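You operate a simulated robot arm through the tools that you are given. There is no shell and no other tool.

Carry out the task below with a simulated two-armed robot. There is one attempt and no reset: what you move stays moved.

Task
Lower the blue drum's pump, lock both coupling levers, tighten the strap and open its yellow valve.
Fine: valve open after the levers; wait till the feed gauge is in the green; fold the ratchet handle.

It is judged by the outcome, as a careful person would: the job done as asked, and still so three seconds after it is handed in. It fails if anything else is knocked over, pushed out of place, dropped, spilled or broken. Flat cloth is picked up by pressing the open fingertips on it (5 to 10 N) and closing them slowly along it; thin cloth reads only 2 to 8 mm in the jaws.

Robot
Two 7-joint arms with fingered hands on one trunk, on a base that moves. Base frame: it is fixed to the floor where the robot stands at the start and does not move with it; the origin is under the middle of the robot, x ahead of it, y to its left, z up; the surface under the hand at the start is at about z = 0.82. Readings come in m, degrees, newtons and seconds.
The left shoulder is at the start at [0.034, 0.173, 1.355], the right one opposite. With the tool pointing down near the work surface each hand reaches from about 0.1 to 0.68 m from the robot's upright axis, wherever it stands, measured 20 degrees to its own side. Places, roughly: blue drum [0.6, 0.3, 0.5]; feed gauge on the blue drum [0.4, 0, 1]; silver pump on the blue drum [0.5, 0, 1.3]; stirrer side lever of the steel coupling on the bl [0.5, 0.1, 1.1]; valve side lever of the steel coupling on the blue [0.6, -0.1, 1.1]; yellow valve on the pump of the blue drum [0.6, -0.1, 1.3]. Payload 3.5 kg a hand.
The TCP of each hand is the grasp point between the finger pads, 0.03 m short of the fingertips. In the tool frame z runs along the fingers and y along their closing line. The gripper opens to 0.104 m; its body begins 0.035 m behind the TCP. The gripper is a hand of 3 fingers: y runs from the thumb to the fingers, the wrist lies at [-0.015, -0.104, -0.178] in the tool frame, and closing takes about 1.5 s.
Orientation is that of the tool frame in the base frame, as a unit quaternion [x, y, z, w]. With the fingers straight down and the wrist toward the robot, the tool's x, y and z point along [0, 1, 0], [1, 0, 0] and [0, 0, -1] of the base frame.

Tools
- The arms move only by the tool move_arm. It takes "left_steps", "right_steps" or both (then of equal length, played together; a hand with none holds still); each is a list of rows, each a list of 7 numbers: the shift along the base's x, y, z in units of 400 mm (1.0 is 400 mm), then the turn, a rotation vector about the base's x, y, z in units of 180 degrees (1.0 is 180 degrees), then the gripper command, from -1 (shut) to 1 (fully open), values between in proportion. In form: [[tx, ty, tz, wx, wy, wz, fingers], ...]. A call has 1 to 20 rows; each row is the pose to reach, as a shift and turn from the pose commanded when the call began. A call with a number of a shift or a turn outside -1 to 1 is refused whole. Rows are played at 5 a second. More than 0.05 m and 8.6 degrees between two rows, or a gripper value outside its range, and nothing of the call is played. Where a pose cannot be reached the arm comes as near as it can. A force on the tool above 90 N (or 10 N above the force at the start of the call, whichever is more), or a blocked arm, ends the call early, and 0.2 s more pass. Each finger travels about 0.072 m/s and halts on what it meets, pressing with about 23 N; the grip force reading is that of the motor and also rises with nothing between the fingers. The clock runs only during rows and for 0.2 s after the last one: add rows that repeat a pose to give the fingers time. The reply holds the time, the measured pose of the TCP, the force on the tool along the base axes, the opening and the grip force, in the units named above and with some noise, with the torque about the TCP (base axes, N m) and any sound that the robot's microphone picked up.
- Cameras (640 x 400 px; columns grow to the right, rows downward): "scene" is now at [0.1159, -0.001, 1.5301]; the picture's right is [-0.02, -1.00, 0.00], its down [-0.56, 0.01, -0.83] and it looks along [0.83, -0.01, -0.56] (base axes); focal length 214 px, centre (320, 200). "left" rides on the left gripper at [-0.064, -0.094, -0.117] in its tool frame; the picture's right is [-0.72, -0.33, 0.61], its down [0.64, -0.65, 0.40] and it looks along [0.27, 0.68, 0.68] (tool axes); focal length 238 px, centre (320, 200). "right" rides on the right gripper at [0.064, -0.094, -0.117] in its tool frame; the picture's right is [-0.72, 0.33, -0.61], its down [-0.64, -0.65, 0.40] and it looks along [-0.27, 0.68, 0.68] (tool axes); focal length 238 px, centre (320, 200).
- camera(camera): a new picture of that camera. The clock stands still meanwhile.
- slide_trunk(by): moves the trunk up (or, below 0, down) by that many m; the arms and the scene camera ride with it, the base frame stays. It gives what a move gives, with no picture.
- drive_base(legs): drives the robot by 1 to 6 legs, each [ahead, left, turn to the left] in m, m and degrees, along the robot's own axes; the way and the turn of a leg run together, so that a leg with both is an arc; at most 1.5 m and 180 degrees a leg. The arms and the cameras ride along, it lands a little off, and it stops where it bumps. It gives what a move gives.
- preshape(shape, hand): the hand has 3 fingers and takes this shape, open, in about a second: jaw (thumb against the fingers, like two jaws); tri (thumb and two fingers); tip (a fingertip pinch); poke (one finger out to press); point (the index stretched); flat (the hand flat); cup (the hand cupped); fist (a fist). The gripper value then closes the fingers along that shape, each until it touches; the sizes above hold for jaw. It gives what a move gives, with no picture.
- turn_head(pan, tilt): turns the head with the scene camera to pan (to the left, within 86 degrees either way) and tilt (down, from -29 to 69), counted from straight ahead of the robot (the tilt from the chest, where the trunk bows). It gives what a move gives.
- pixel_to_xyz(camera, pixels): there is no depth. For up to 12 entries [column, row, z] of the newest picture of that camera ("zoom" is the newest enlarged one), the place [x, y] in the base frame at which the ray of that pixel passes the height z, good to about 0.002 m. The clock stands still meanwhile.
- inspect(camera, box): a new picture of the part [left, top, right, bottom] of that camera's present view, enlarged. The clock stands still meanwhile.
- job_done(): hands the job in; it is judged then, once.

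Leave the grippers open and the arms clear of the work at the hand-in unless told otherwise.

The tools are called after "Request:" as name(argument=value, ...) on one line, values as JSON. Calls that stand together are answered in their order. move_arm: Moves the arms, as the interface text tells. Its arguments: {"type":"object","properties":{"left_steps":{"type":"array","items":{"type":"array","items":{"type":"number"}}},"right_steps":{"type":"array","items":{"type":"array","items":{"type":"number"}}}},"required":[]} The other tools are called the same way: slide_trunk (by) moves the trunk up or down; preshape (shape, hand) gives the hand a shape; drive_base (legs) drives the base; turn_head (pan, tilt) turns the head that bears the scene camera; camera (camera) takes a picture; pixel_to_xyz (camera, pixels) gives the place at which the rays of pixels pass given heights; inspect (camera, box) takes an enlarged picture of a part of a camera's view; job_done () hands the job in.

At the start:

```text
time: 0.0
left_position: [0.5149, 0.2391, 1.542]
left_ee_rot: [0.708, 0.707, 0.0, 0.001]
left_force: [-0.2, 0.1, 1.0]
left_ft_torque: [0.03, -0.02, 0.02]
left_gripper_width: 0.1034
left_finger_force: 0.2
left_shape: jaw
right_position: [0.5399, -0.2245, 1.5152]
right_ee_rot: [0.708, 0.707, 0.001, 0.0]
right_force: [-0.2, -0.5, 0.2]
right_ft_torque: [-0.01, 0.02, 0.03]
right_gripper_width: 0.1036
right_finger_force: 0.2
right_shape: jaw
trunk travel left (down, up): [-0.45, 0.304]
robot x, y, heading: [-0.0012, 0.0024, 0.2]
head pan, tilt (commanded): [-0.9, 34.0]
```

scene: 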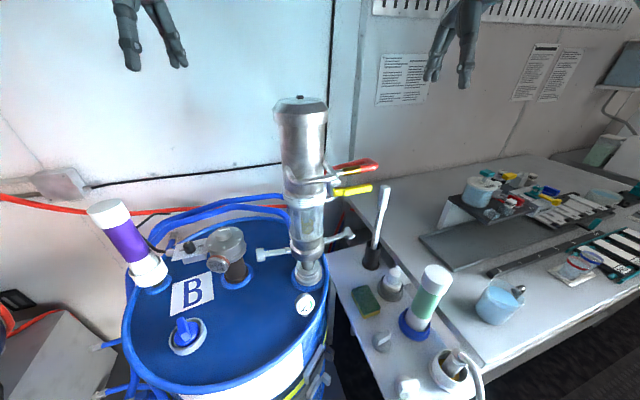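
right: 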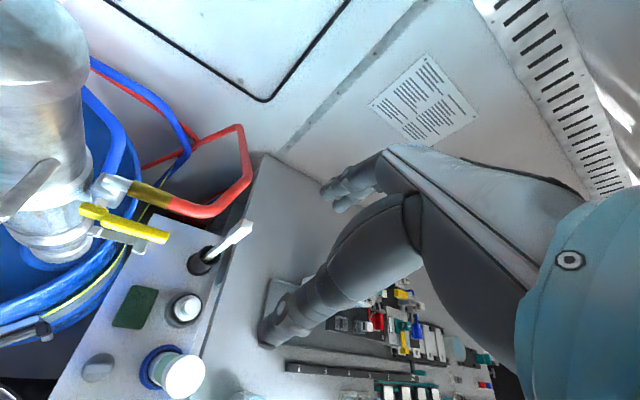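
left: 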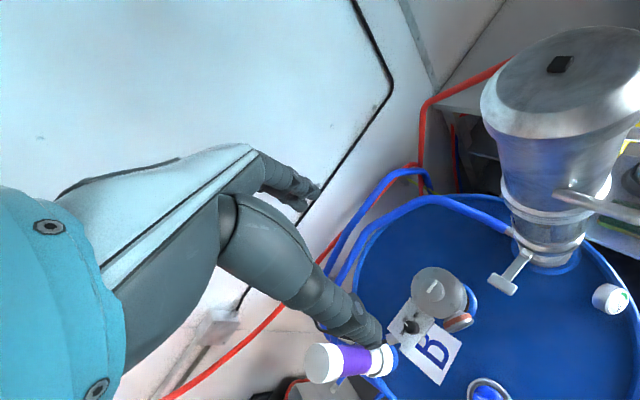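

I see the blue drum with the silver pump standing on it near (305,190), red and yellow handles at (355,165) and (352,190), and two coupling levers at (270,254) and (338,238). I'll look closer first at the pump and at the front of the drum.

Request:
inspect(camera="scene", box=[240, 80, 400, 320])

Request:
inspect(camera="scene", box=[80, 180, 400, 400])

Request:
inspect(camera="scene", box=[240, 220, 400, 320])

```text
1.67 times, centred on (320, 200) of scene
```

zoom: 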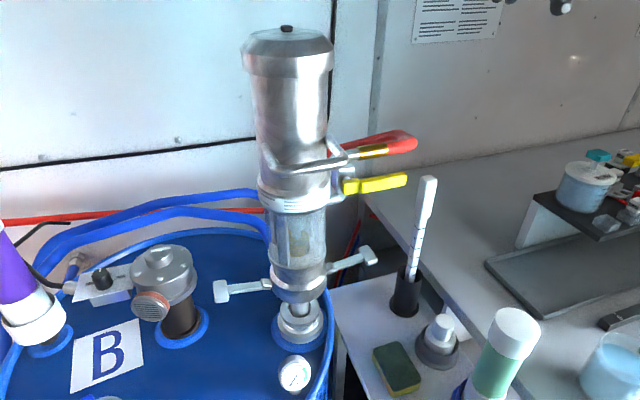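

```text
1.82 times, centred on (240, 290) of scene
```

zoom: 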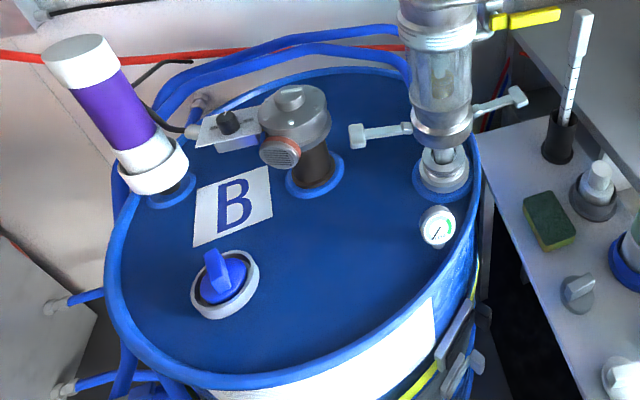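

```text
4.00 times, centred on (320, 270) of scene
```

zoom: 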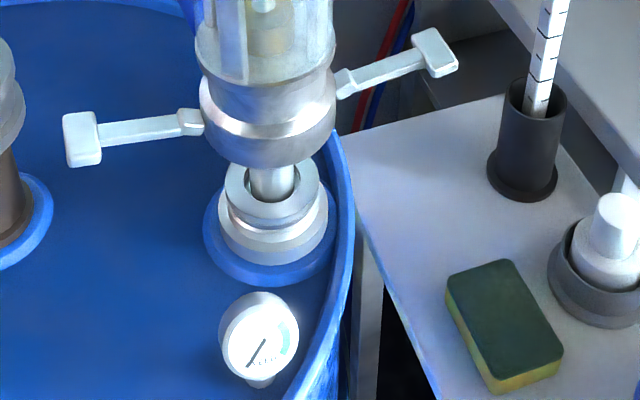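

The pump hangs above its port with both levers sticking out, and the gauge needle is left of the green arc. The strap and ratchet seem to be at the lower front at about (320,370), so I'll tilt the head down to see them.

Request:
turn_head(pan=0, tilt=65)

Request:
camera(camera="scene")

Request:
inspect(camera="scene", box=[220, 150, 420, 330])

```text
time: 1.0
left_position: [0.515, 0.2397, 1.5412]
left_ee_rot: [0.707, 0.707, 0.0, 0.001]
left_force: [0.1, -0.7, -0.1]
left_ft_torque: [-0.01, -0.01, 0.01]
left_gripper_width: 0.1039
left_finger_force: 0.0
left_shape: jaw
right_position: [0.5391, -0.2246, 1.5167]
right_ee_rot: [0.707, 0.707, 0.001, -0.001]
right_force: [0.7, 0.6, -1.1]
right_ft_torque: [0.0, 0.02, -0.04]
right_gripper_width: 0.1036
right_finger_force: 0.1
right_shape: jaw
trunk travel left (down, up): [-0.45, 0.304]
robot x, y, heading: [0.003, -0.0023, -0.0]
head pan, tilt (commanded): [0.0, 65.0]
```

```text
taken
```

scene: 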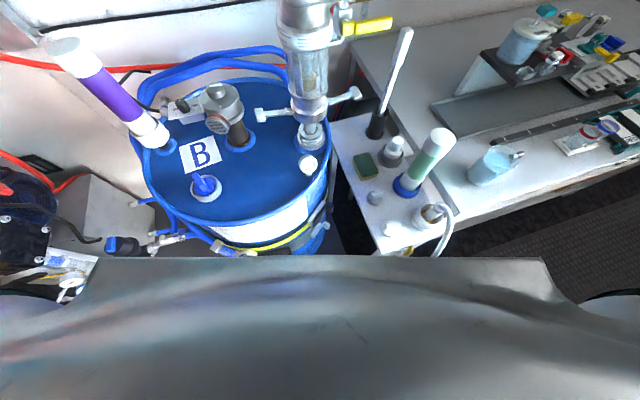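

```text
2.22 times, centred on (320, 240) of scene
```

zoom: 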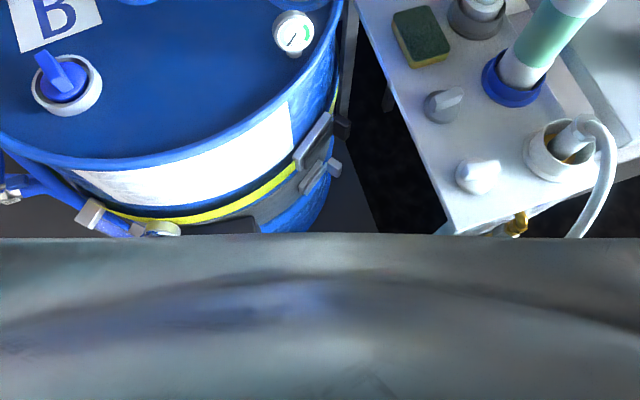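

The chest blocks the view further down. I'll triangulate features by intersecting rays from the scene and left cameras at several heights, starting with the gauge, lever ends and the drum lid.

Request:
pixel_to_xyz(camera="scene", pixels=[[309, 165, 0.9], [309, 165, 1.0], [309, 165, 1.1], [262, 114, 1.0], [262, 114, 1.1], [262, 114, 1.2], [355, 93, 1.0], [355, 93, 1.1], [355, 93, 1.2], [205, 187, 0.9], [205, 187, 1.0], [205, 187, 1.1]])

Request:
camera(camera="left")

Request:
camera(camera="right")

```text
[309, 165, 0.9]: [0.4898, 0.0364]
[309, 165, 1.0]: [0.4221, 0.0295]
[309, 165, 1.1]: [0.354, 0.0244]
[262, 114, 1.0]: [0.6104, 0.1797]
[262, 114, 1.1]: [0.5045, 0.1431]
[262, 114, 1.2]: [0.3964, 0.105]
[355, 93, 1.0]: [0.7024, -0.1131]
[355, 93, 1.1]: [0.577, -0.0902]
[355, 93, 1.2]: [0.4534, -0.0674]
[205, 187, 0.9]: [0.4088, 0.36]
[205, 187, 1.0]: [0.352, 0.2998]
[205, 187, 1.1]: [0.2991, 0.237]
```

```text
taken
```

left: 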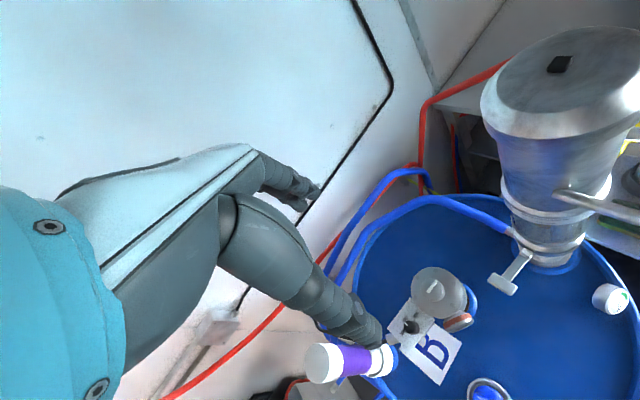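

```text
taken
```

right: 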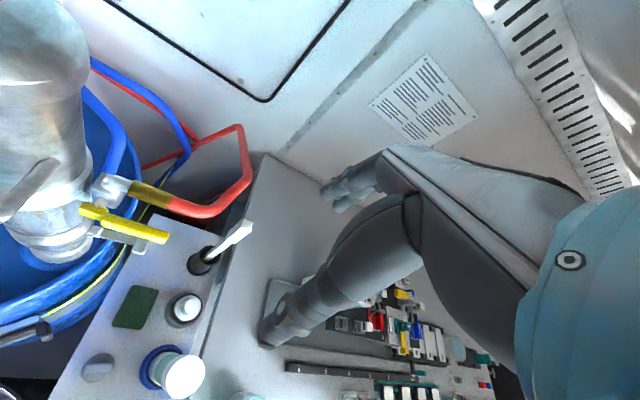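

Now the same features in the left camera: gauge (610,297), stirrer side lever end (503,284), blue plug (490,392), pump cap knob (560,64).

Request:
pixel_to_xyz(camera="left", pixels=[[610, 297, 0.9], [610, 297, 1.0], [610, 297, 1.1], [503, 284, 1.0], [503, 284, 1.1], [503, 284, 1.2], [488, 388, 0.9], [488, 388, 1.0], [560, 64, 1.3], [560, 64, 1.4], [560, 64, 1.5]])

Request:
pixel_to_xyz(camera="right", pixels=[[165, 238, 1.1], [165, 238, 1.2], [165, 238, 1.3], [82, 208, 1.1], [82, 208, 1.2], [82, 208, 1.3], [140, 243, 1.0], [140, 243, 1.1], [140, 243, 1.2], [45, 330, 0.7], [45, 330, 0.8], [45, 330, 0.9]])

Request:
inspect(camera="right", box=[0, 140, 260, 302])

Request:
inspect(camera="left", box=[440, 60, 640, 360])

```text
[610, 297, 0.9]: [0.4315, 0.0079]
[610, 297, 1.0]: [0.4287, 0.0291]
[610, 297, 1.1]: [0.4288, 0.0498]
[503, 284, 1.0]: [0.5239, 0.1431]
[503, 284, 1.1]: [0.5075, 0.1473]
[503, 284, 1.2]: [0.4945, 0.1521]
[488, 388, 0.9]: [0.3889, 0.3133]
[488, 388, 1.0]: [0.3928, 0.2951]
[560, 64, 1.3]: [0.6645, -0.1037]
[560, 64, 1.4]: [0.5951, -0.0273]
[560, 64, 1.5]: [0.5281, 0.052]
```

```text
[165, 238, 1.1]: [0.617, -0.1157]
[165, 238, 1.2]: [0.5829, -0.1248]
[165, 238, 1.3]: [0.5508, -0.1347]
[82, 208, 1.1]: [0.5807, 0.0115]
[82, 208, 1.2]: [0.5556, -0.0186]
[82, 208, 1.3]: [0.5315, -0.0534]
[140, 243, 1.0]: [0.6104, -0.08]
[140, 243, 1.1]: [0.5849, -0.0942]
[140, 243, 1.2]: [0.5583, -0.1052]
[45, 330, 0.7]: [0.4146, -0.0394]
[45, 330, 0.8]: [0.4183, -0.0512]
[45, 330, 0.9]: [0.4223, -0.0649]
```

```text
2.46 times, centred on (130, 221) of right
```

zoom: 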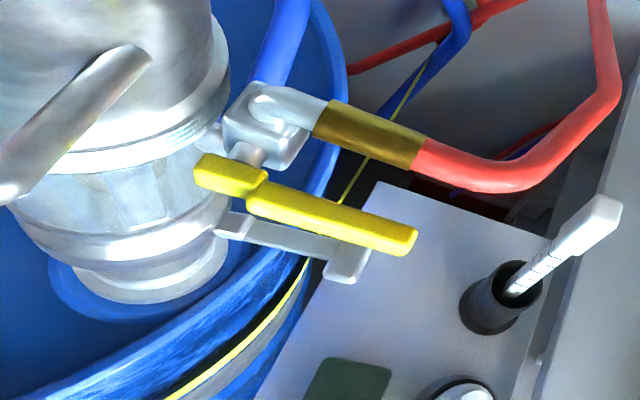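

```text
1.33 times, centred on (540, 210) of left
```

zoom: 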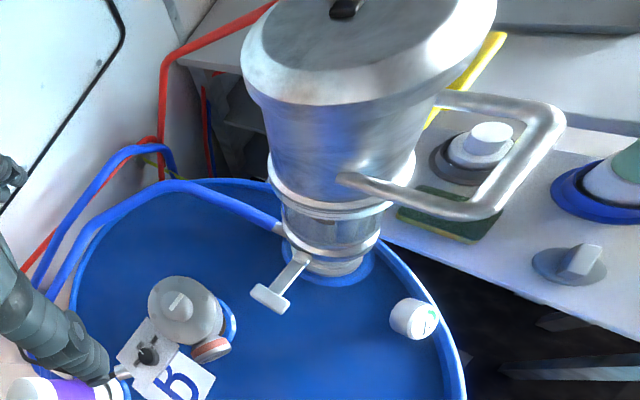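

The gauge triangulates to about [0.428, 0.029, 1.0], the stirrer side lever's end to [0.505, 0.145, 1.1] and the valve side lever's end to [0.58, -0.093, 1.1]. Part of the ratchet shows at the lower left of the right camera, so I'll enlarge that.

Request:
inspect(camera="right", box=[0, 280, 130, 362])

Request:
pixel_to_xyz(camera="right", pixels=[[208, 262, 0.8], [208, 262, 0.85], [208, 262, 0.9], [185, 310, 0.85], [185, 310, 0.95], [180, 378, 0.85], [180, 378, 0.95], [180, 378, 1.05], [245, 228, 0.9], [245, 228, 1.0], [245, 228, 1.1], [135, 308, 0.85]])

Request:
pixel_to_xyz(camera="scene", pixels=[[378, 135, 0.8], [378, 135, 0.85], [378, 135, 0.9], [394, 145, 0.85], [394, 145, 0.95], [441, 136, 0.95], [441, 136, 1.05], [405, 30, 1.0], [405, 30, 1.1], [405, 30, 1.2], [366, 167, 0.82], [366, 167, 0.87]])

```text
4.88 times, centred on (65, 321) of right
```

zoom: 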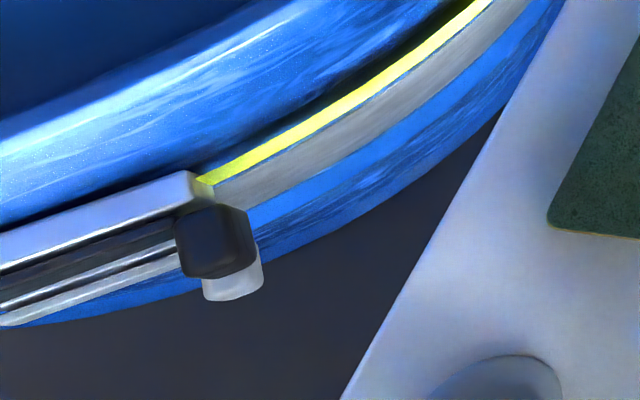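

```text
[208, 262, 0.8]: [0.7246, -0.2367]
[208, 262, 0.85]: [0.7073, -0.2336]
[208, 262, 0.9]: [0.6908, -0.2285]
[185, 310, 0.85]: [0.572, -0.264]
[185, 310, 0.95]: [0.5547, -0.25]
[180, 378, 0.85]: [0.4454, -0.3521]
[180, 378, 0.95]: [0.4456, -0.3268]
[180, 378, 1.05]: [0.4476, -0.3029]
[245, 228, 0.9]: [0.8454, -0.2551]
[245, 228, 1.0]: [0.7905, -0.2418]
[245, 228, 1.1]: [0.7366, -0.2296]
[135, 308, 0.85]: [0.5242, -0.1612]
```

```text
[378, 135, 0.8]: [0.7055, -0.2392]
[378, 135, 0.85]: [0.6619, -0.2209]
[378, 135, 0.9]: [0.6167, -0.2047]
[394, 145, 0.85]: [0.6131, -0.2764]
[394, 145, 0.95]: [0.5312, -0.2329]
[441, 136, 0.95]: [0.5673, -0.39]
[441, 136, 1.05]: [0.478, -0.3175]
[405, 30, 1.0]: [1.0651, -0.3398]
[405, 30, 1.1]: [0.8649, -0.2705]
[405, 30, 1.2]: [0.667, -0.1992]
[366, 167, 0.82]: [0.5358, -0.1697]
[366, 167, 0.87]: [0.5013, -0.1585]
```

The table items to the right stay below about z 1.08. I'll intersect the scene ray of the ratchet's dark end at about (330,207) with the right camera's ray (45,330).

Request:
pixel_to_xyz(camera="scene", pixels=[[330, 207, 0.7], [330, 207, 0.8], [330, 207, 0.9], [310, 218, 0.7], [310, 218, 0.8], [310, 218, 0.9], [310, 135, 0.95], [160, 145, 0.95], [205, 155, 0.95]])

Request:
pixel_to_xyz(camera="right", pixels=[[45, 329, 0.7], [45, 329, 0.75], [45, 329, 0.8], [45, 329, 0.85], [5, 340, 0.8]])

```text
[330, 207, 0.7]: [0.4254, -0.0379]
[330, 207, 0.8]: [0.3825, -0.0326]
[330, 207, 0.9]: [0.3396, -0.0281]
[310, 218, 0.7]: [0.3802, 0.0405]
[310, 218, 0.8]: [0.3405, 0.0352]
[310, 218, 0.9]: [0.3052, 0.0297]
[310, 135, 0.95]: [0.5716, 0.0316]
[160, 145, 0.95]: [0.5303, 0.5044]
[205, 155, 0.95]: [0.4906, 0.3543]
```

```text
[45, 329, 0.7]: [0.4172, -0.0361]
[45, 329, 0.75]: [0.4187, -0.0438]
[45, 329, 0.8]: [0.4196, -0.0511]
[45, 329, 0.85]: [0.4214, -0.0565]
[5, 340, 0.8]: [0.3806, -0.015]
```

The ratchet's dark end sits at about [0.417, -0.036, 0.71]. Next I'll level the head again and enlarge the pump's handle region.

Request:
turn_head(pan=0, tilt=35)

Request:
inspect(camera="scene", box=[250, 130, 410, 230])

```text
time: 1.9
left_position: [0.5145, 0.2402, 1.54]
left_ee_rot: [0.707, 0.707, 0.0, 0.002]
left_force: [0.8, 0.3, 0.8]
left_ft_torque: [0.01, 0.03, -0.03]
left_gripper_width: 0.1036
left_finger_force: 0.1
left_shape: jaw
right_position: [0.5393, -0.2245, 1.5157]
right_ee_rot: [0.707, 0.707, 0.0, 0.0]
right_force: [-0.2, -0.4, -1.0]
right_ft_torque: [0.04, 0.03, -0.02]
right_gripper_width: 0.1034
right_finger_force: 0.1
right_shape: jaw
trunk travel left (down, up): [-0.45, 0.304]
robot x, y, heading: [-0.0026, -0.0025, -0.1]
head pan, tilt (commanded): [0.0, 35.0]
```

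```text
4.00 times, centred on (330, 180) of scene
```

zoom: 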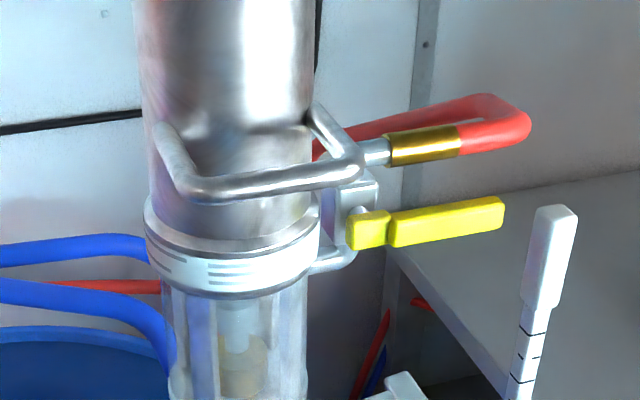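

I see the D-handle with front bar from zoom (185,190) to (355,172), the yellow valve handle pivoting at zoom (365,228) and pointing right to (500,212). I'll take rays of these in this zoom.

Request:
pixel_to_xyz(camera="zoom", pixels=[[185, 190, 1.2], [185, 190, 1.25], [185, 190, 1.3], [355, 172, 1.2], [355, 172, 1.25], [355, 172, 1.3], [365, 228, 1.2], [365, 228, 1.25], [500, 212, 1.2], [500, 212, 1.25], [270, 185, 1.25], [355, 190, 1.2]])

Request:
inspect(camera="left", box=[480, 60, 640, 300])

```text
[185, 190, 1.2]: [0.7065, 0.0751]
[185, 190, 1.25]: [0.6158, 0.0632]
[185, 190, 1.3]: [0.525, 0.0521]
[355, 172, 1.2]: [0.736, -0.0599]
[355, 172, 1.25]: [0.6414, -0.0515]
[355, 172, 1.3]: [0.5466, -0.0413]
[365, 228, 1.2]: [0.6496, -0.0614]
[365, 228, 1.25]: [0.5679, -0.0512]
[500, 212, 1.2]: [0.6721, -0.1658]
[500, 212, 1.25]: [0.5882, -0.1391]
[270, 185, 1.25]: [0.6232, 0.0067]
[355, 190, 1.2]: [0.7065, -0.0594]
```

```text
1.67 times, centred on (560, 180) of left
```

zoom: 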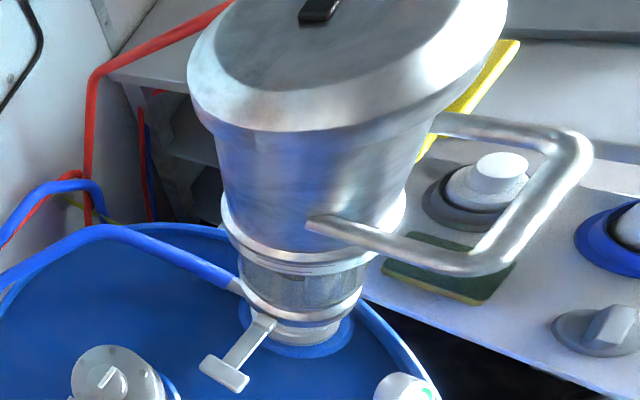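

In this left zoom the handle bar's corners are at (490,260) and (578,145); I'll take those rays for triangulation.

Request:
pixel_to_xyz(camera="zoom", pixels=[[490, 260, 1.2], [490, 260, 1.25], [490, 260, 1.3], [490, 260, 1.35], [578, 145, 1.2], [578, 145, 1.25], [578, 145, 1.3], [578, 145, 1.35], [320, 10, 1.4], [320, 10, 1.45], [320, 10, 1.5], [535, 200, 1.3]])

Request:
inspect(camera="scene", box=[250, 80, 410, 180])

```text
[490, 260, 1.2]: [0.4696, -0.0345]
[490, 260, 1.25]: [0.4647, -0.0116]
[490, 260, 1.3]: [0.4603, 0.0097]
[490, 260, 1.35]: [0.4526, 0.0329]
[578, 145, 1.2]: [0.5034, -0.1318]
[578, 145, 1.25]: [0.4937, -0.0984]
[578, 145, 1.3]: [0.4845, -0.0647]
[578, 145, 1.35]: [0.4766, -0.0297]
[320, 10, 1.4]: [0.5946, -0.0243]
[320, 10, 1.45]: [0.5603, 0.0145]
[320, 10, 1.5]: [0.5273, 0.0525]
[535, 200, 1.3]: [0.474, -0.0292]
```

```text
4.00 times, centred on (330, 130) of scene
```

zoom: 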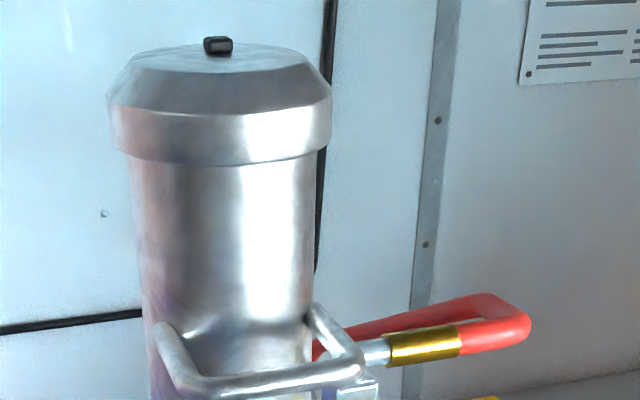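

The handle bar comes out near z 1.34, from about [0.453,0.037] to [0.475,-0.035]. I'll fix the pump axis and top with the knob at zoom (218,47) and the cap edges in this zoom.

Request:
pixel_to_xyz(camera="zoom", pixels=[[218, 47, 1.4], [218, 47, 1.45], [218, 47, 1.48], [108, 110, 1.42], [332, 110, 1.42], [137, 250, 1.35], [318, 250, 1.35], [160, 325, 1.34], [315, 305, 1.34], [200, 385, 1.34], [355, 370, 1.34]])

Request:
camera(camera="scene")

```text
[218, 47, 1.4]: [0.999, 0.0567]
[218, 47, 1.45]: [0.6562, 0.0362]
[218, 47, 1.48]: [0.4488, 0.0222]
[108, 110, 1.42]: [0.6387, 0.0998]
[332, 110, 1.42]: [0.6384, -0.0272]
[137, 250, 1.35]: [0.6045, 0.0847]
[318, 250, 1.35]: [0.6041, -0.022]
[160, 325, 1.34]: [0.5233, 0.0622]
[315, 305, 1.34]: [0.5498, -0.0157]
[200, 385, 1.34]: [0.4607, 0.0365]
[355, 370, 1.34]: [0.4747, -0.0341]
```

```text
taken
```

scene: 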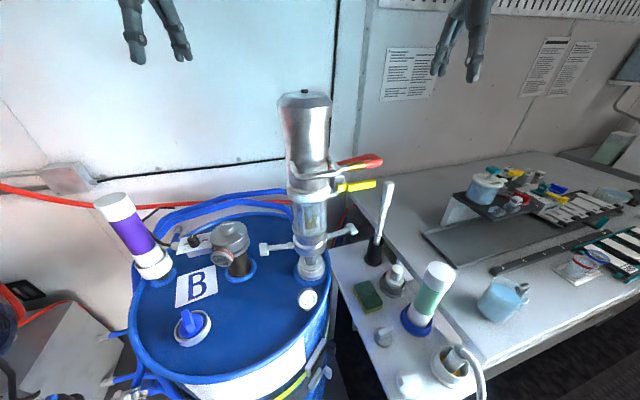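

The pump top is at about [0.551,0.027,1.465], and the handle bar centre at about [0.467,0.001,1.34], sticking out toward the robot. The cap overhangs, so a grip from above would hit it. I'll bring the right hand back to about [0.36,-0.15,1.40] and turn it so the fingers point forward (turned about 17° left), partly open.

Request:
move_arm(right_steps=[[-0.0373, 0.0155, -0.0242, 0.0062, -0.0413, 0.0062, 0.9], [-0.0746, 0.031, -0.0483, 0.0124, -0.0827, 0.0124, 0.8], [-0.1119, 0.0465, -0.0725, 0.0185, -0.124, 0.0185, 0.7], [-0.1492, 0.062, -0.0967, 0.0247, -0.1653, 0.0247, 0.6], [-0.1865, 0.0775, -0.1208, 0.0309, -0.2067, 0.0309, 0.5], [-0.2238, 0.093, -0.145, 0.0371, -0.248, 0.0371, 0.4], [-0.261, 0.1085, -0.1692, 0.0432, -0.2893, 0.0432, 0.35], [-0.2983, 0.124, -0.1933, 0.0494, -0.3307, 0.0494, 0.35], [-0.3356, 0.1395, -0.2175, 0.0556, -0.372, 0.0556, 0.35], [-0.3729, 0.155, -0.2417, 0.0618, -0.4133, 0.0618, 0.35], [-0.4102, 0.1705, -0.2658, 0.0679, -0.4547, 0.0679, 0.35], [-0.4475, 0.186, -0.29, 0.0741, -0.496, 0.0741, 0.35], [-0.4475, 0.186, -0.29, 0.0741, -0.496, 0.0741, 0.35]])

Request:
camera(camera="scene")

Request:
camera(camera="right")

```text
time: 4.7
left_position: [0.5136, 0.2393, 1.5409]
left_ee_rot: [0.707, 0.708, 0.0, 0.002]
left_force: [-0.4, -0.7, 0.5]
left_ft_torque: [-0.05, -0.02, 0.02]
left_gripper_width: 0.1035
left_finger_force: 0.0
left_shape: jaw
right_position: [0.423, -0.1965, 1.3891]
right_ee_rot: [0.419, 0.568, 0.57, 0.42]
right_force: [-0.3, -0.4, 0.1]
right_ft_torque: [-0.03, 0.02, -0.03]
right_gripper_width: 0.0703
right_finger_force: 0.1
right_shape: jaw
right hand out of reach, approached as far as the arm can: row 8, 9, 10, 11, 12, 13
trunk travel left (down, up): [-0.45, 0.304]
robot x, y, heading: [-0.0017, 0.0001, 0.0]
head pan, tilt (commanded): [0.0, 35.0]
```

```text
taken
```

scene: 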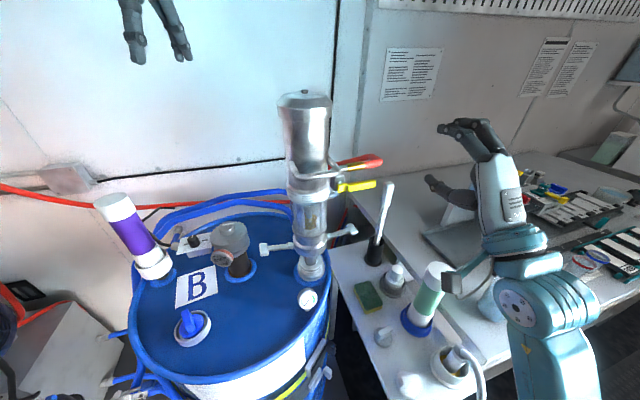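

```text
taken
```

right: 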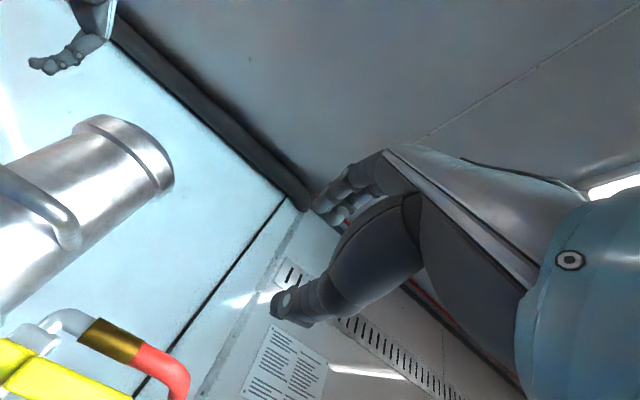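

The orientation was reached but the position fell short at [0.423,-0.197,1.389], since the arm was too folded. I'll make a small test shift to learn which reference the next shifts count from; the hand is clear of the pump.

Request:
move_arm(right_steps=[[0.05, 0.0, 0.0, 0, 0, 0, 0.35], [0.05, 0.0, 0.0, 0, 0, 0, 0.35]])

```text
time: 5.3
left_position: [0.5143, 0.2397, 1.5414]
left_ee_rot: [0.707, 0.707, 0.0, 0.002]
left_force: [-1.0, 0.6, -0.2]
left_ft_torque: [0.03, 0.01, 0.02]
left_gripper_width: 0.1036
left_finger_force: 0.1
left_shape: jaw
right_position: [0.4415, -0.196, 1.387]
right_ee_rot: [0.419, 0.569, 0.569, 0.42]
right_force: [-0.1, 0.5, 0.1]
right_ft_torque: [-0.02, -0.02, -0.02]
right_gripper_width: 0.0704
right_finger_force: 0.1
right_shape: jaw
trunk travel left (down, up): [-0.45, 0.304]
robot x, y, heading: [-0.0047, -0.0013, 0.1]
head pan, tilt (commanded): [0.0, 35.0]
```

Shifts count from the pose actually reached. Next I'll slide the hand left and down to a pre-grasp in front of the bar, about [0.425,-0.03,1.342].

Request:
move_arm(right_steps=[[-0.008, 0.07, -0.0188, 0, 0, 0, 0.35], [-0.015, 0.14, -0.0375, 0, 0, 0, 0.35], [-0.022, 0.21, -0.0563, 0, 0, 0, 0.35], [-0.028, 0.28, -0.075, 0, 0, 0, 0.35], [-0.035, 0.35, -0.0938, 0, 0, 0, 0.35], [-0.041, 0.415, -0.1125, 0, 0, 0, 0.35], [-0.041, 0.415, -0.1125, 0, 0, 0, 0.35]])

Request:
camera(camera="scene")

Request:
camera(camera="left")

Request:
camera(camera="right")

```text
time: 6.9
left_position: [0.5134, 0.2392, 1.5409]
left_ee_rot: [0.707, 0.707, 0.0, 0.002]
left_force: [0.4, -0.8, 0.4]
left_ft_torque: [0.02, 0.02, 0.02]
left_gripper_width: 0.1033
left_finger_force: 0.1
left_shape: jaw
right_position: [0.4429, -0.1964, 1.3883]
right_ee_rot: [0.421, 0.569, 0.569, 0.419]
right_force: [-0.3, -0.3, -0.4]
right_ft_torque: [-0.01, -0.01, 0.01]
right_gripper_width: 0.07
right_finger_force: 0.0
right_shape: jaw
right hand out of reach, approached as far as the arm can: row 1, 2, 3, 4, 5, 6, 7
trunk travel left (down, up): [-0.45, 0.304]
robot x, y, heading: [0.0017, -0.0017, 0.1]
head pan, tilt (commanded): [0.0, 35.0]
```

```text
taken
```

scene: 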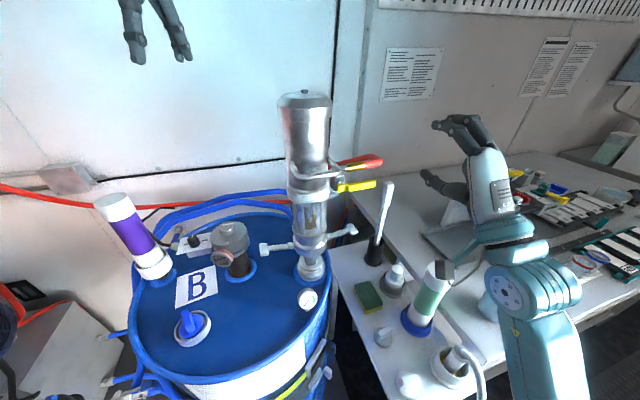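

```text
taken
```

left: 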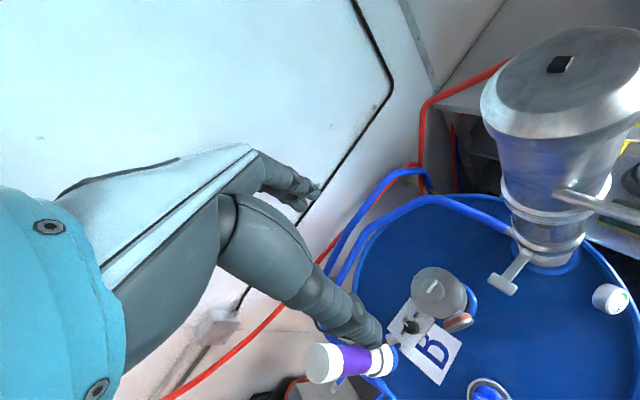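

```text
taken
```

right: 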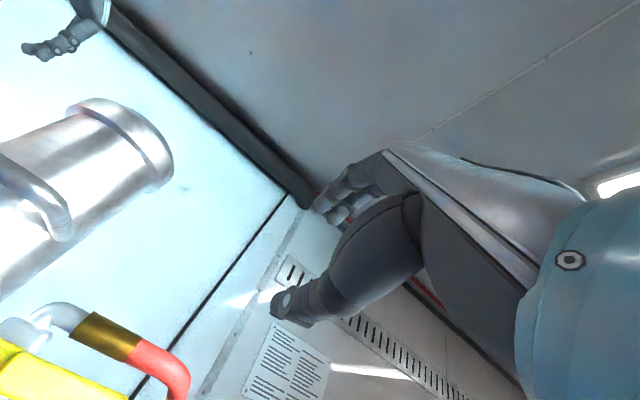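

The right hand is caught at a joint limit there, so it can't grip the bar from this stance. Instead I'll press the pump down from its flat top with the left hand, which is already tool-down just above. I'll close the left fingers and bring them over the cap, a bit to the robot's side of the knob, at the same height.

Request:
move_arm(left_steps=[[0.0075, -0.0764, 0.0, 0, 0, 0, 0.4], [0.015, -0.1529, 0.0, 0, 0, 0, 0.0], [0.0225, -0.2293, 0.0, 0, 0, 0, -0.4], [0.03, -0.3057, 0.0, 0, 0, 0, -0.8], [0.0375, -0.3821, 0.0, 0, 0, 0, -1], [0.045, -0.4586, 0.0, 0, 0, 0, -1], [0.0525, -0.535, 0.0, 0, 0, 0, -1], [0.0525, -0.535, 0.0, 0, 0, 0, -1], [0.0525, -0.535, 0.0, 0, 0, 0, -1]])

Request:
camera(camera="scene")

Request:
camera(camera="left")

Request:
camera(camera="right")

```text
time: 8.9
left_position: [0.5364, 0.024, 1.5409]
left_ee_rot: [0.707, 0.707, 0.0, 0.0]
left_force: [0.6, -0.1, -0.5]
left_ft_torque: [-0.01, -0.01, -0.01]
left_gripper_width: 0.0
left_finger_force: 23.3
left_shape: jaw
right_position: [0.4418, -0.1966, 1.389]
right_ee_rot: [0.42, 0.569, 0.569, 0.42]
right_force: [0.2, 0.0, -0.9]
right_ft_torque: [-0.01, 0.0, -0.01]
right_gripper_width: 0.0704
right_finger_force: 0.1
right_shape: jaw
trunk travel left (down, up): [-0.45, 0.304]
robot x, y, heading: [-0.0006, 0.0017, -0.1]
head pan, tilt (commanded): [0.0, 35.0]
```

```text
taken
```

scene: 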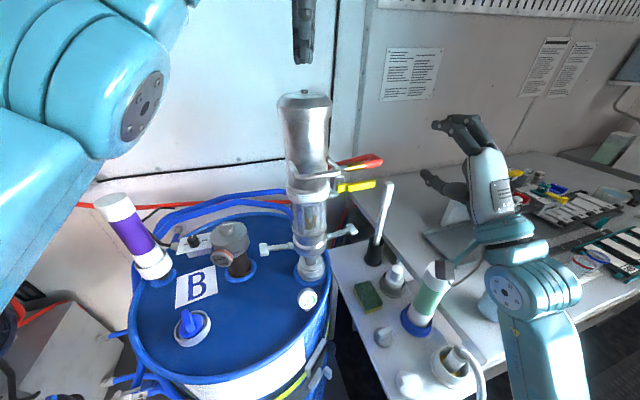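

```text
taken
```

left: 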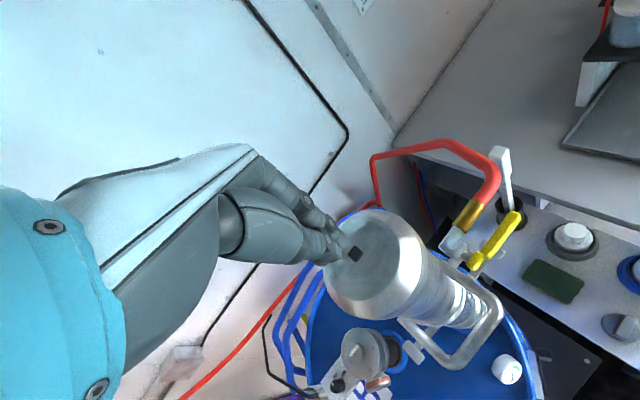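

```text
taken
```

right: 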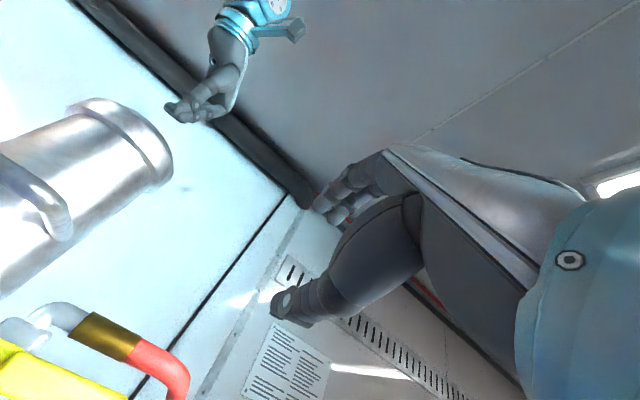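

The closed fingertips are at (335,255) in the left view and the cap's knob at (355,253). I'll lower the left hand in small steps until it touches the cap, watching the force.

Request:
move_arm(left_steps=[[0, 0, -0.04, 0, 0, 0, -1], [0, 0, -0.08, 0, 0, 0, -1], [0, 0, -0.11, 0, 0, 0, -1], [0, 0, -0.11, 0, 0, 0, -1]])

Request:
inspect(camera="left", box=[260, 180, 420, 280])

Request:
inspect(camera="scene", box=[230, 30, 390, 130])

```text
time: 9.9
left_position: [0.5363, 0.023, 1.4963]
left_ee_rot: [0.708, 0.706, 0.0, 0.001]
left_force: [0.1, -0.5, -0.7]
left_ft_torque: [0.0, -0.01, 0.0]
left_gripper_width: 0.0
left_finger_force: 22.6
left_shape: jaw
right_position: [0.4422, -0.1958, 1.3891]
right_ee_rot: [0.42, 0.569, 0.569, 0.42]
right_force: [0.3, 0.7, 0.6]
right_ft_torque: [-0.02, 0.0, -0.01]
right_gripper_width: 0.07
right_finger_force: 0.1
right_shape: jaw
trunk travel left (down, up): [-0.45, 0.304]
robot x, y, heading: [0.0016, -0.0022, -0.0]
head pan, tilt (commanded): [0.0, 35.0]
```

```text
4.00 times, centred on (340, 230) of left
```

zoom: 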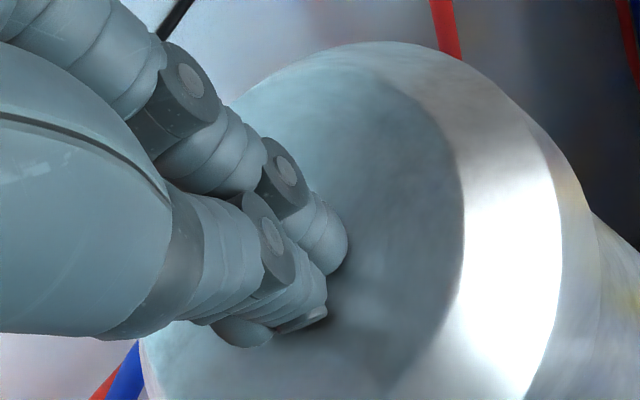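

```text
4.00 times, centred on (310, 80) of scene
```

zoom: 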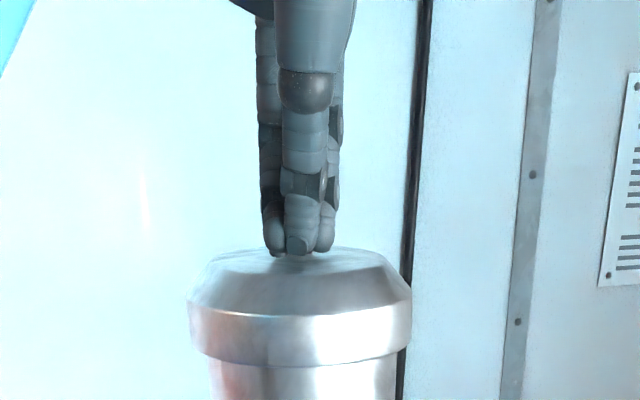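

The fingertips hover right over the little knob. I'll shift 1 cm toward the robot and 1.8 cm to the right so they press the flat of the cap instead, then go down gently.

Request:
move_arm(left_steps=[[-0.025, -0.045, 0.0, 0, 0, 0, -1], [-0.025, -0.045, -0.02, 0, 0, 0, -1], [-0.025, -0.045, -0.04, 0, 0, 0, -1], [-0.025, -0.045, -0.06, 0, 0, 0, -1]])

Request:
inspect(camera="scene", box=[230, 30, 390, 130])

```text
time: 10.9
left_position: [0.5247, 0.0067, 1.4721]
left_ee_rot: [0.707, 0.707, 0.0, 0.002]
left_force: [-0.3, -1.3, 4.5]
left_ft_torque: [-0.07, 0.01, -0.01]
left_gripper_width: 0.0
left_finger_force: 22.9
left_shape: jaw
right_position: [0.4421, -0.197, 1.3885]
right_ee_rot: [0.42, 0.569, 0.569, 0.42]
right_force: [-0.3, -0.4, 0.3]
right_ft_torque: [0.02, -0.03, 0.01]
right_gripper_width: 0.0704
right_finger_force: 0.0
right_shape: jaw
trunk travel left (down, up): [-0.45, 0.304]
robot x, y, heading: [-0.0019, -0.0022, 0.2]
head pan, tilt (commanded): [0.0, 35.0]
```

```text
4.00 times, centred on (310, 80) of scene
```

zoom: 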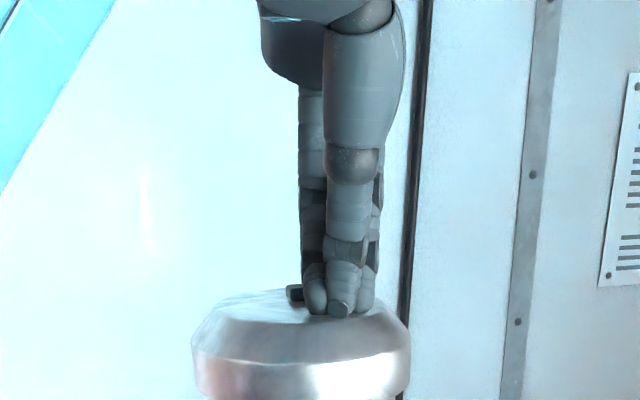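

The pump is already sliding down at only about 4.5 N (the cap moved from zoom row 250 to 290). I'll keep lowering slowly until the force rises, meaning it is seated.

Request:
move_arm(left_steps=[[0, 0, -0.02, 0, 0, 0, -1], [0, 0, -0.04, 0, 0, 0, -1], [0, 0, -0.06, 0, 0, 0, -1], [0, 0, -0.08, 0, 0, 0, -1], [0, 0, -0.1, 0, 0, 0, -1]])

Request:
camera(camera="scene")

```text
time: 12.1
left_position: [0.5249, 0.0071, 1.4334]
left_ee_rot: [0.707, 0.707, -0.002, 0.0]
left_force: [-1.1, -0.3, 4.4]
left_ft_torque: [-0.04, 0.03, 0.01]
left_gripper_width: 0.0
left_finger_force: 23.1
left_shape: jaw
right_position: [0.4433, -0.1967, 1.3892]
right_ee_rot: [0.42, 0.569, 0.569, 0.42]
right_force: [0.1, -0.7, 0.1]
right_ft_torque: [-0.01, 0.0, 0.02]
right_gripper_width: 0.0703
right_finger_force: 0.1
right_shape: jaw
trunk travel left (down, up): [-0.45, 0.304]
robot x, y, heading: [-0.0002, 0.0002, 0.1]
head pan, tilt (commanded): [0.0, 35.0]
```

```text
taken
```

scene: 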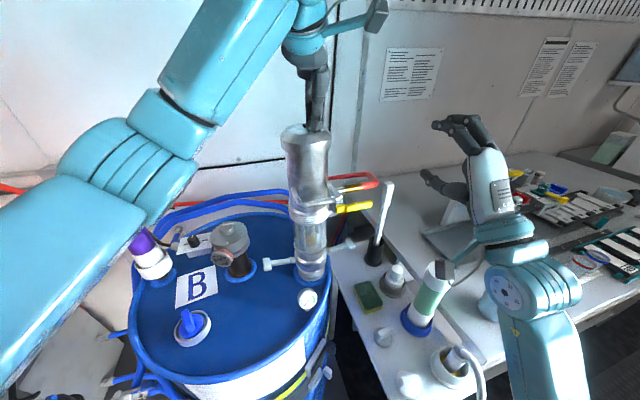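

It follows at about 4.4 N, and the coupling now nears its port. I'll continue down and stop when the force climbs.

Request:
move_arm(left_steps=[[0, 0, -0.015, 0, 0, 0, -1], [0, 0, -0.03, 0, 0, 0, -1], [0, 0, -0.045, 0, 0, 0, -1], [0, 0, -0.06, 0, 0, 0, -1], [0, 0, -0.075, 0, 0, 0, -1]])

Request:
inspect(camera="scene", box=[210, 110, 410, 310])

```text
time: 13.3
left_position: [0.5263, 0.0078, 1.4018]
left_ee_rot: [0.707, 0.707, 0.0, 0.001]
left_force: [0.6, -1.3, 4.0]
left_ft_torque: [-0.05, -0.03, 0.0]
left_gripper_width: 0.0
left_finger_force: 23.2
left_shape: jaw
right_position: [0.4414, -0.1961, 1.388]
right_ee_rot: [0.421, 0.569, 0.569, 0.419]
right_force: [-0.1, -0.3, -0.5]
right_ft_torque: [-0.02, 0.0, 0.01]
right_gripper_width: 0.0704
right_finger_force: 0.1
right_shape: jaw
trunk travel left (down, up): [-0.45, 0.304]
robot x, y, heading: [-0.0025, 0.0011, -0.3]
head pan, tilt (commanded): [0.0, 35.0]
```

```text
2.00 times, centred on (310, 210) of scene
```

zoom: 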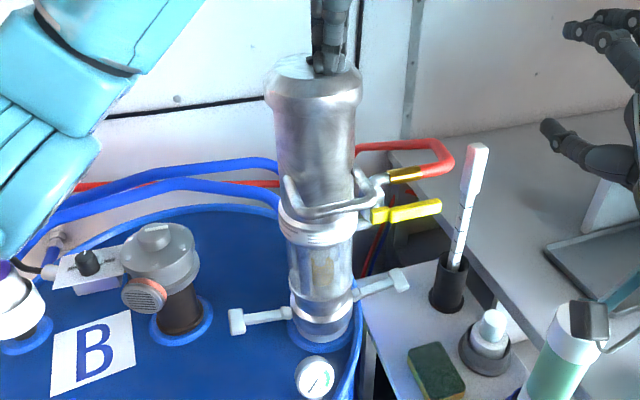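

The coupling skirt is nearly on the port. I'll go on in finer steps.

Request:
move_arm(left_steps=[[0, 0, -0.01, 0, 0, 0, -1], [0, 0, -0.02, 0, 0, 0, -1], [0, 0, -0.03, 0, 0, 0, -1], [0, 0, -0.04, 0, 0, 0, -1], [0, 0, -0.05, 0, 0, 0, -1], [0, 0, -0.06, 0, 0, 0, -1]])

Request:
inspect(camera="scene", box=[230, 200, 390, 320])

```text
time: 14.6
left_position: [0.5262, 0.0082, 1.401]
left_ee_rot: [0.707, 0.707, 0.009, 0.025]
left_force: [-5.7, 1.8, 23.0]
left_ft_torque: [0.14, 0.27, -0.01]
left_gripper_width: 0.0
left_finger_force: 23.4
left_shape: jaw
right_position: [0.4419, -0.1956, 1.3883]
right_ee_rot: [0.42, 0.569, 0.569, 0.42]
right_force: [0.2, 0.0, -0.5]
right_ft_torque: [0.04, 0.0, 0.03]
right_gripper_width: 0.0702
right_finger_force: 0.1
right_shape: jaw
trunk travel left (down, up): [-0.45, 0.304]
robot x, y, heading: [-0.0015, 0.0004, -0.1]
head pan, tilt (commanded): [0.0, 35.0]
stopped in row 6 (left hand): the force on the tool passed its limit at 93 N (the readings are from after the stop); the commanded pose is now the measured one
```

```text
3.33 times, centred on (310, 260) of scene
```

zoom: 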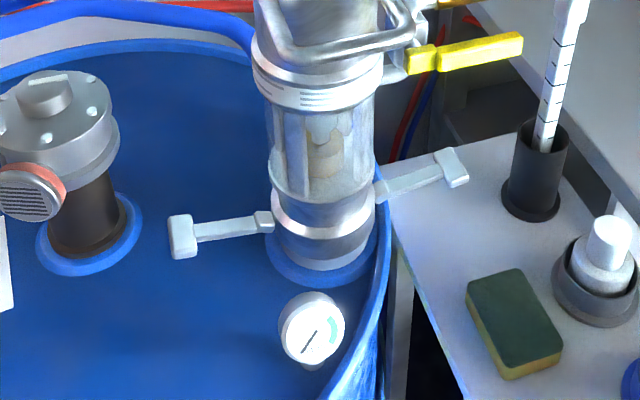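

The force jumped to 93 N at z 1.401, so the pump is seated (about 8.5 cm of travel). I'll lift the left hand off and check it stays down.

Request:
move_arm(left_steps=[[0, 0, 0.05, 0, 0, 0, -1], [0, 0, 0.1, 0, 0, 0, -0.7], [0, 0, 0.18, 0, 0, 0, -0.3], [0, 0, 0.26, 0, 0, 0, 0], [0, 0.1, 0.3, 0, 0, 0, 0], [0, 0.2, 0.3, 0, 0, 0, 0], [0, 0.3, 0.3, 0, 0, 0, 0], [0, 0.4, 0.3, 0, 0, 0, 0]])

Request:
camera(camera="left")

Request:
inspect(camera="scene", box=[230, 200, 390, 320])

```text
time: 16.4
left_position: [0.5309, 0.171, 1.5169]
left_ee_rot: [0.706, 0.708, 0.008, 0.02]
left_force: [-0.5, 1.7, -0.2]
left_ft_torque: [-0.04, -0.05, 0.01]
left_gripper_width: 0.0517
left_finger_force: 0.1
left_shape: jaw
right_position: [0.4433, -0.1951, 1.3899]
right_ee_rot: [0.42, 0.57, 0.569, 0.419]
right_force: [-0.1, -0.3, -0.2]
right_ft_torque: [0.01, -0.02, -0.03]
right_gripper_width: 0.0704
right_finger_force: 0.2
right_shape: jaw
trunk travel left (down, up): [-0.45, 0.304]
robot x, y, heading: [-0.0022, 0.0028, 0.0]
head pan, tilt (commanded): [0.0, 35.0]
```

```text
taken
```

left: 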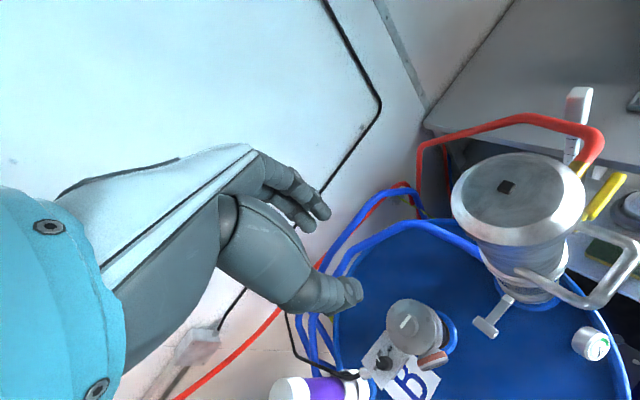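

```text
3.33 times, centred on (310, 260) of scene
```

zoom: 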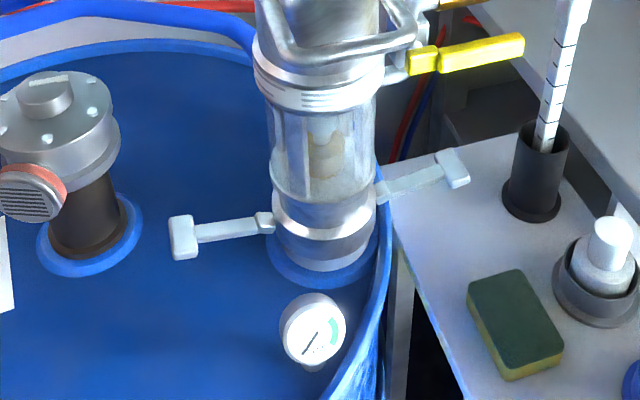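

The pump stays seated. I'll triangulate the stirrer side lever's pad: zoom (182,236) in the scene and (486,327) in the left picture; also the valve side pad at zoom (452,167).

Request:
pixel_to_xyz(camera="zoom", pixels=[[182, 236, 0.98], [182, 236, 1.0], [182, 236, 1.02], [182, 236, 1.04], [262, 222, 1.0], [262, 222, 1.02], [452, 168, 0.98], [452, 168, 1.0], [452, 168, 1.02], [452, 168, 1.04], [382, 190, 1.02], [312, 325, 1.0]])

Request:
pixel_to_xyz(camera="left", pixels=[[486, 327, 0.98], [486, 327, 1.0], [486, 327, 1.02], [486, 327, 1.04], [505, 300, 1.0], [505, 300, 1.02], [590, 345, 1.0]])

Request:
inspect(camera="left", box=[430, 250, 590, 350])

```text
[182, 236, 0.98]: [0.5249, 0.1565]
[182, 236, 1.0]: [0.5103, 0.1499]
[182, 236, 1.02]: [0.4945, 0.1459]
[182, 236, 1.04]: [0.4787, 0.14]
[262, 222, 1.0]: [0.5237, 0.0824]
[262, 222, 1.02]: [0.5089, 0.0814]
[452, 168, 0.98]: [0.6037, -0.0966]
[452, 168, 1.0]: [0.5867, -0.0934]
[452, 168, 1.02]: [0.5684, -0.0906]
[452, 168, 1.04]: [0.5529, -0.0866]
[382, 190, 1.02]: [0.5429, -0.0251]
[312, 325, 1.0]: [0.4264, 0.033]
```

```text
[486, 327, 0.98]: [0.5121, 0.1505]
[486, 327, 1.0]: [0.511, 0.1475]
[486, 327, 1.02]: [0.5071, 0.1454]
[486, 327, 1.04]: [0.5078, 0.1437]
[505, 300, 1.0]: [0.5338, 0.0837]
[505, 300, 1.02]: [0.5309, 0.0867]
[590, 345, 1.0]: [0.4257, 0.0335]
```

```text
4.00 times, centred on (510, 300) of left
```

zoom: 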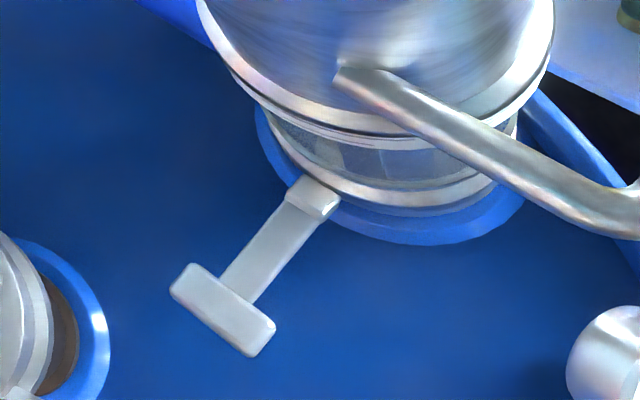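

The stirrer side pad is at about [0.51,0.148,1.0] and the valve side pad at about [0.587,-0.093,1.0]; both lie radially from the pump axis, about horizontal. I need the lid height to know the room beneath them, so I'll enlarge the lid in both cameras.

Request:
inspect(camera="scene", box=[130, 240, 290, 340])

Request:
pixel_to_xyz(camera="zoom", pixels=[[320, 200, 0.95]])

Request:
inspect(camera="left", box=[340, 290, 500, 390])

```text
4.00 times, centred on (210, 290) of scene
```

zoom: 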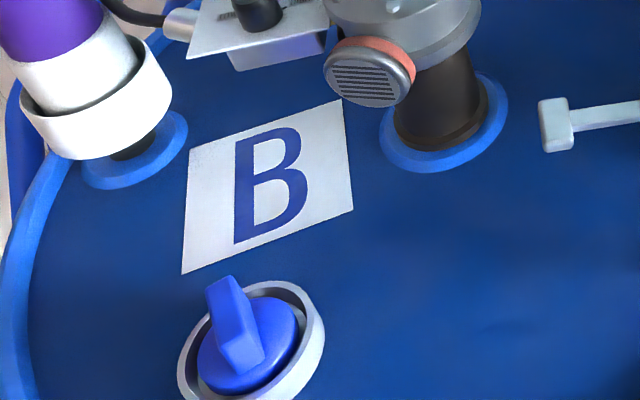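

```text
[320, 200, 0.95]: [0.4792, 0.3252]
```

```text
4.00 times, centred on (420, 340) of left
```

zoom: 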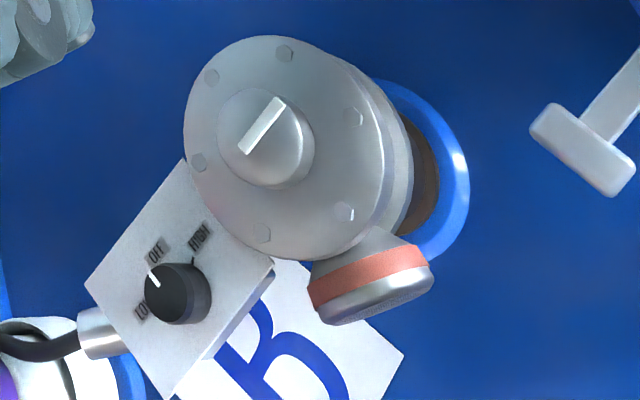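

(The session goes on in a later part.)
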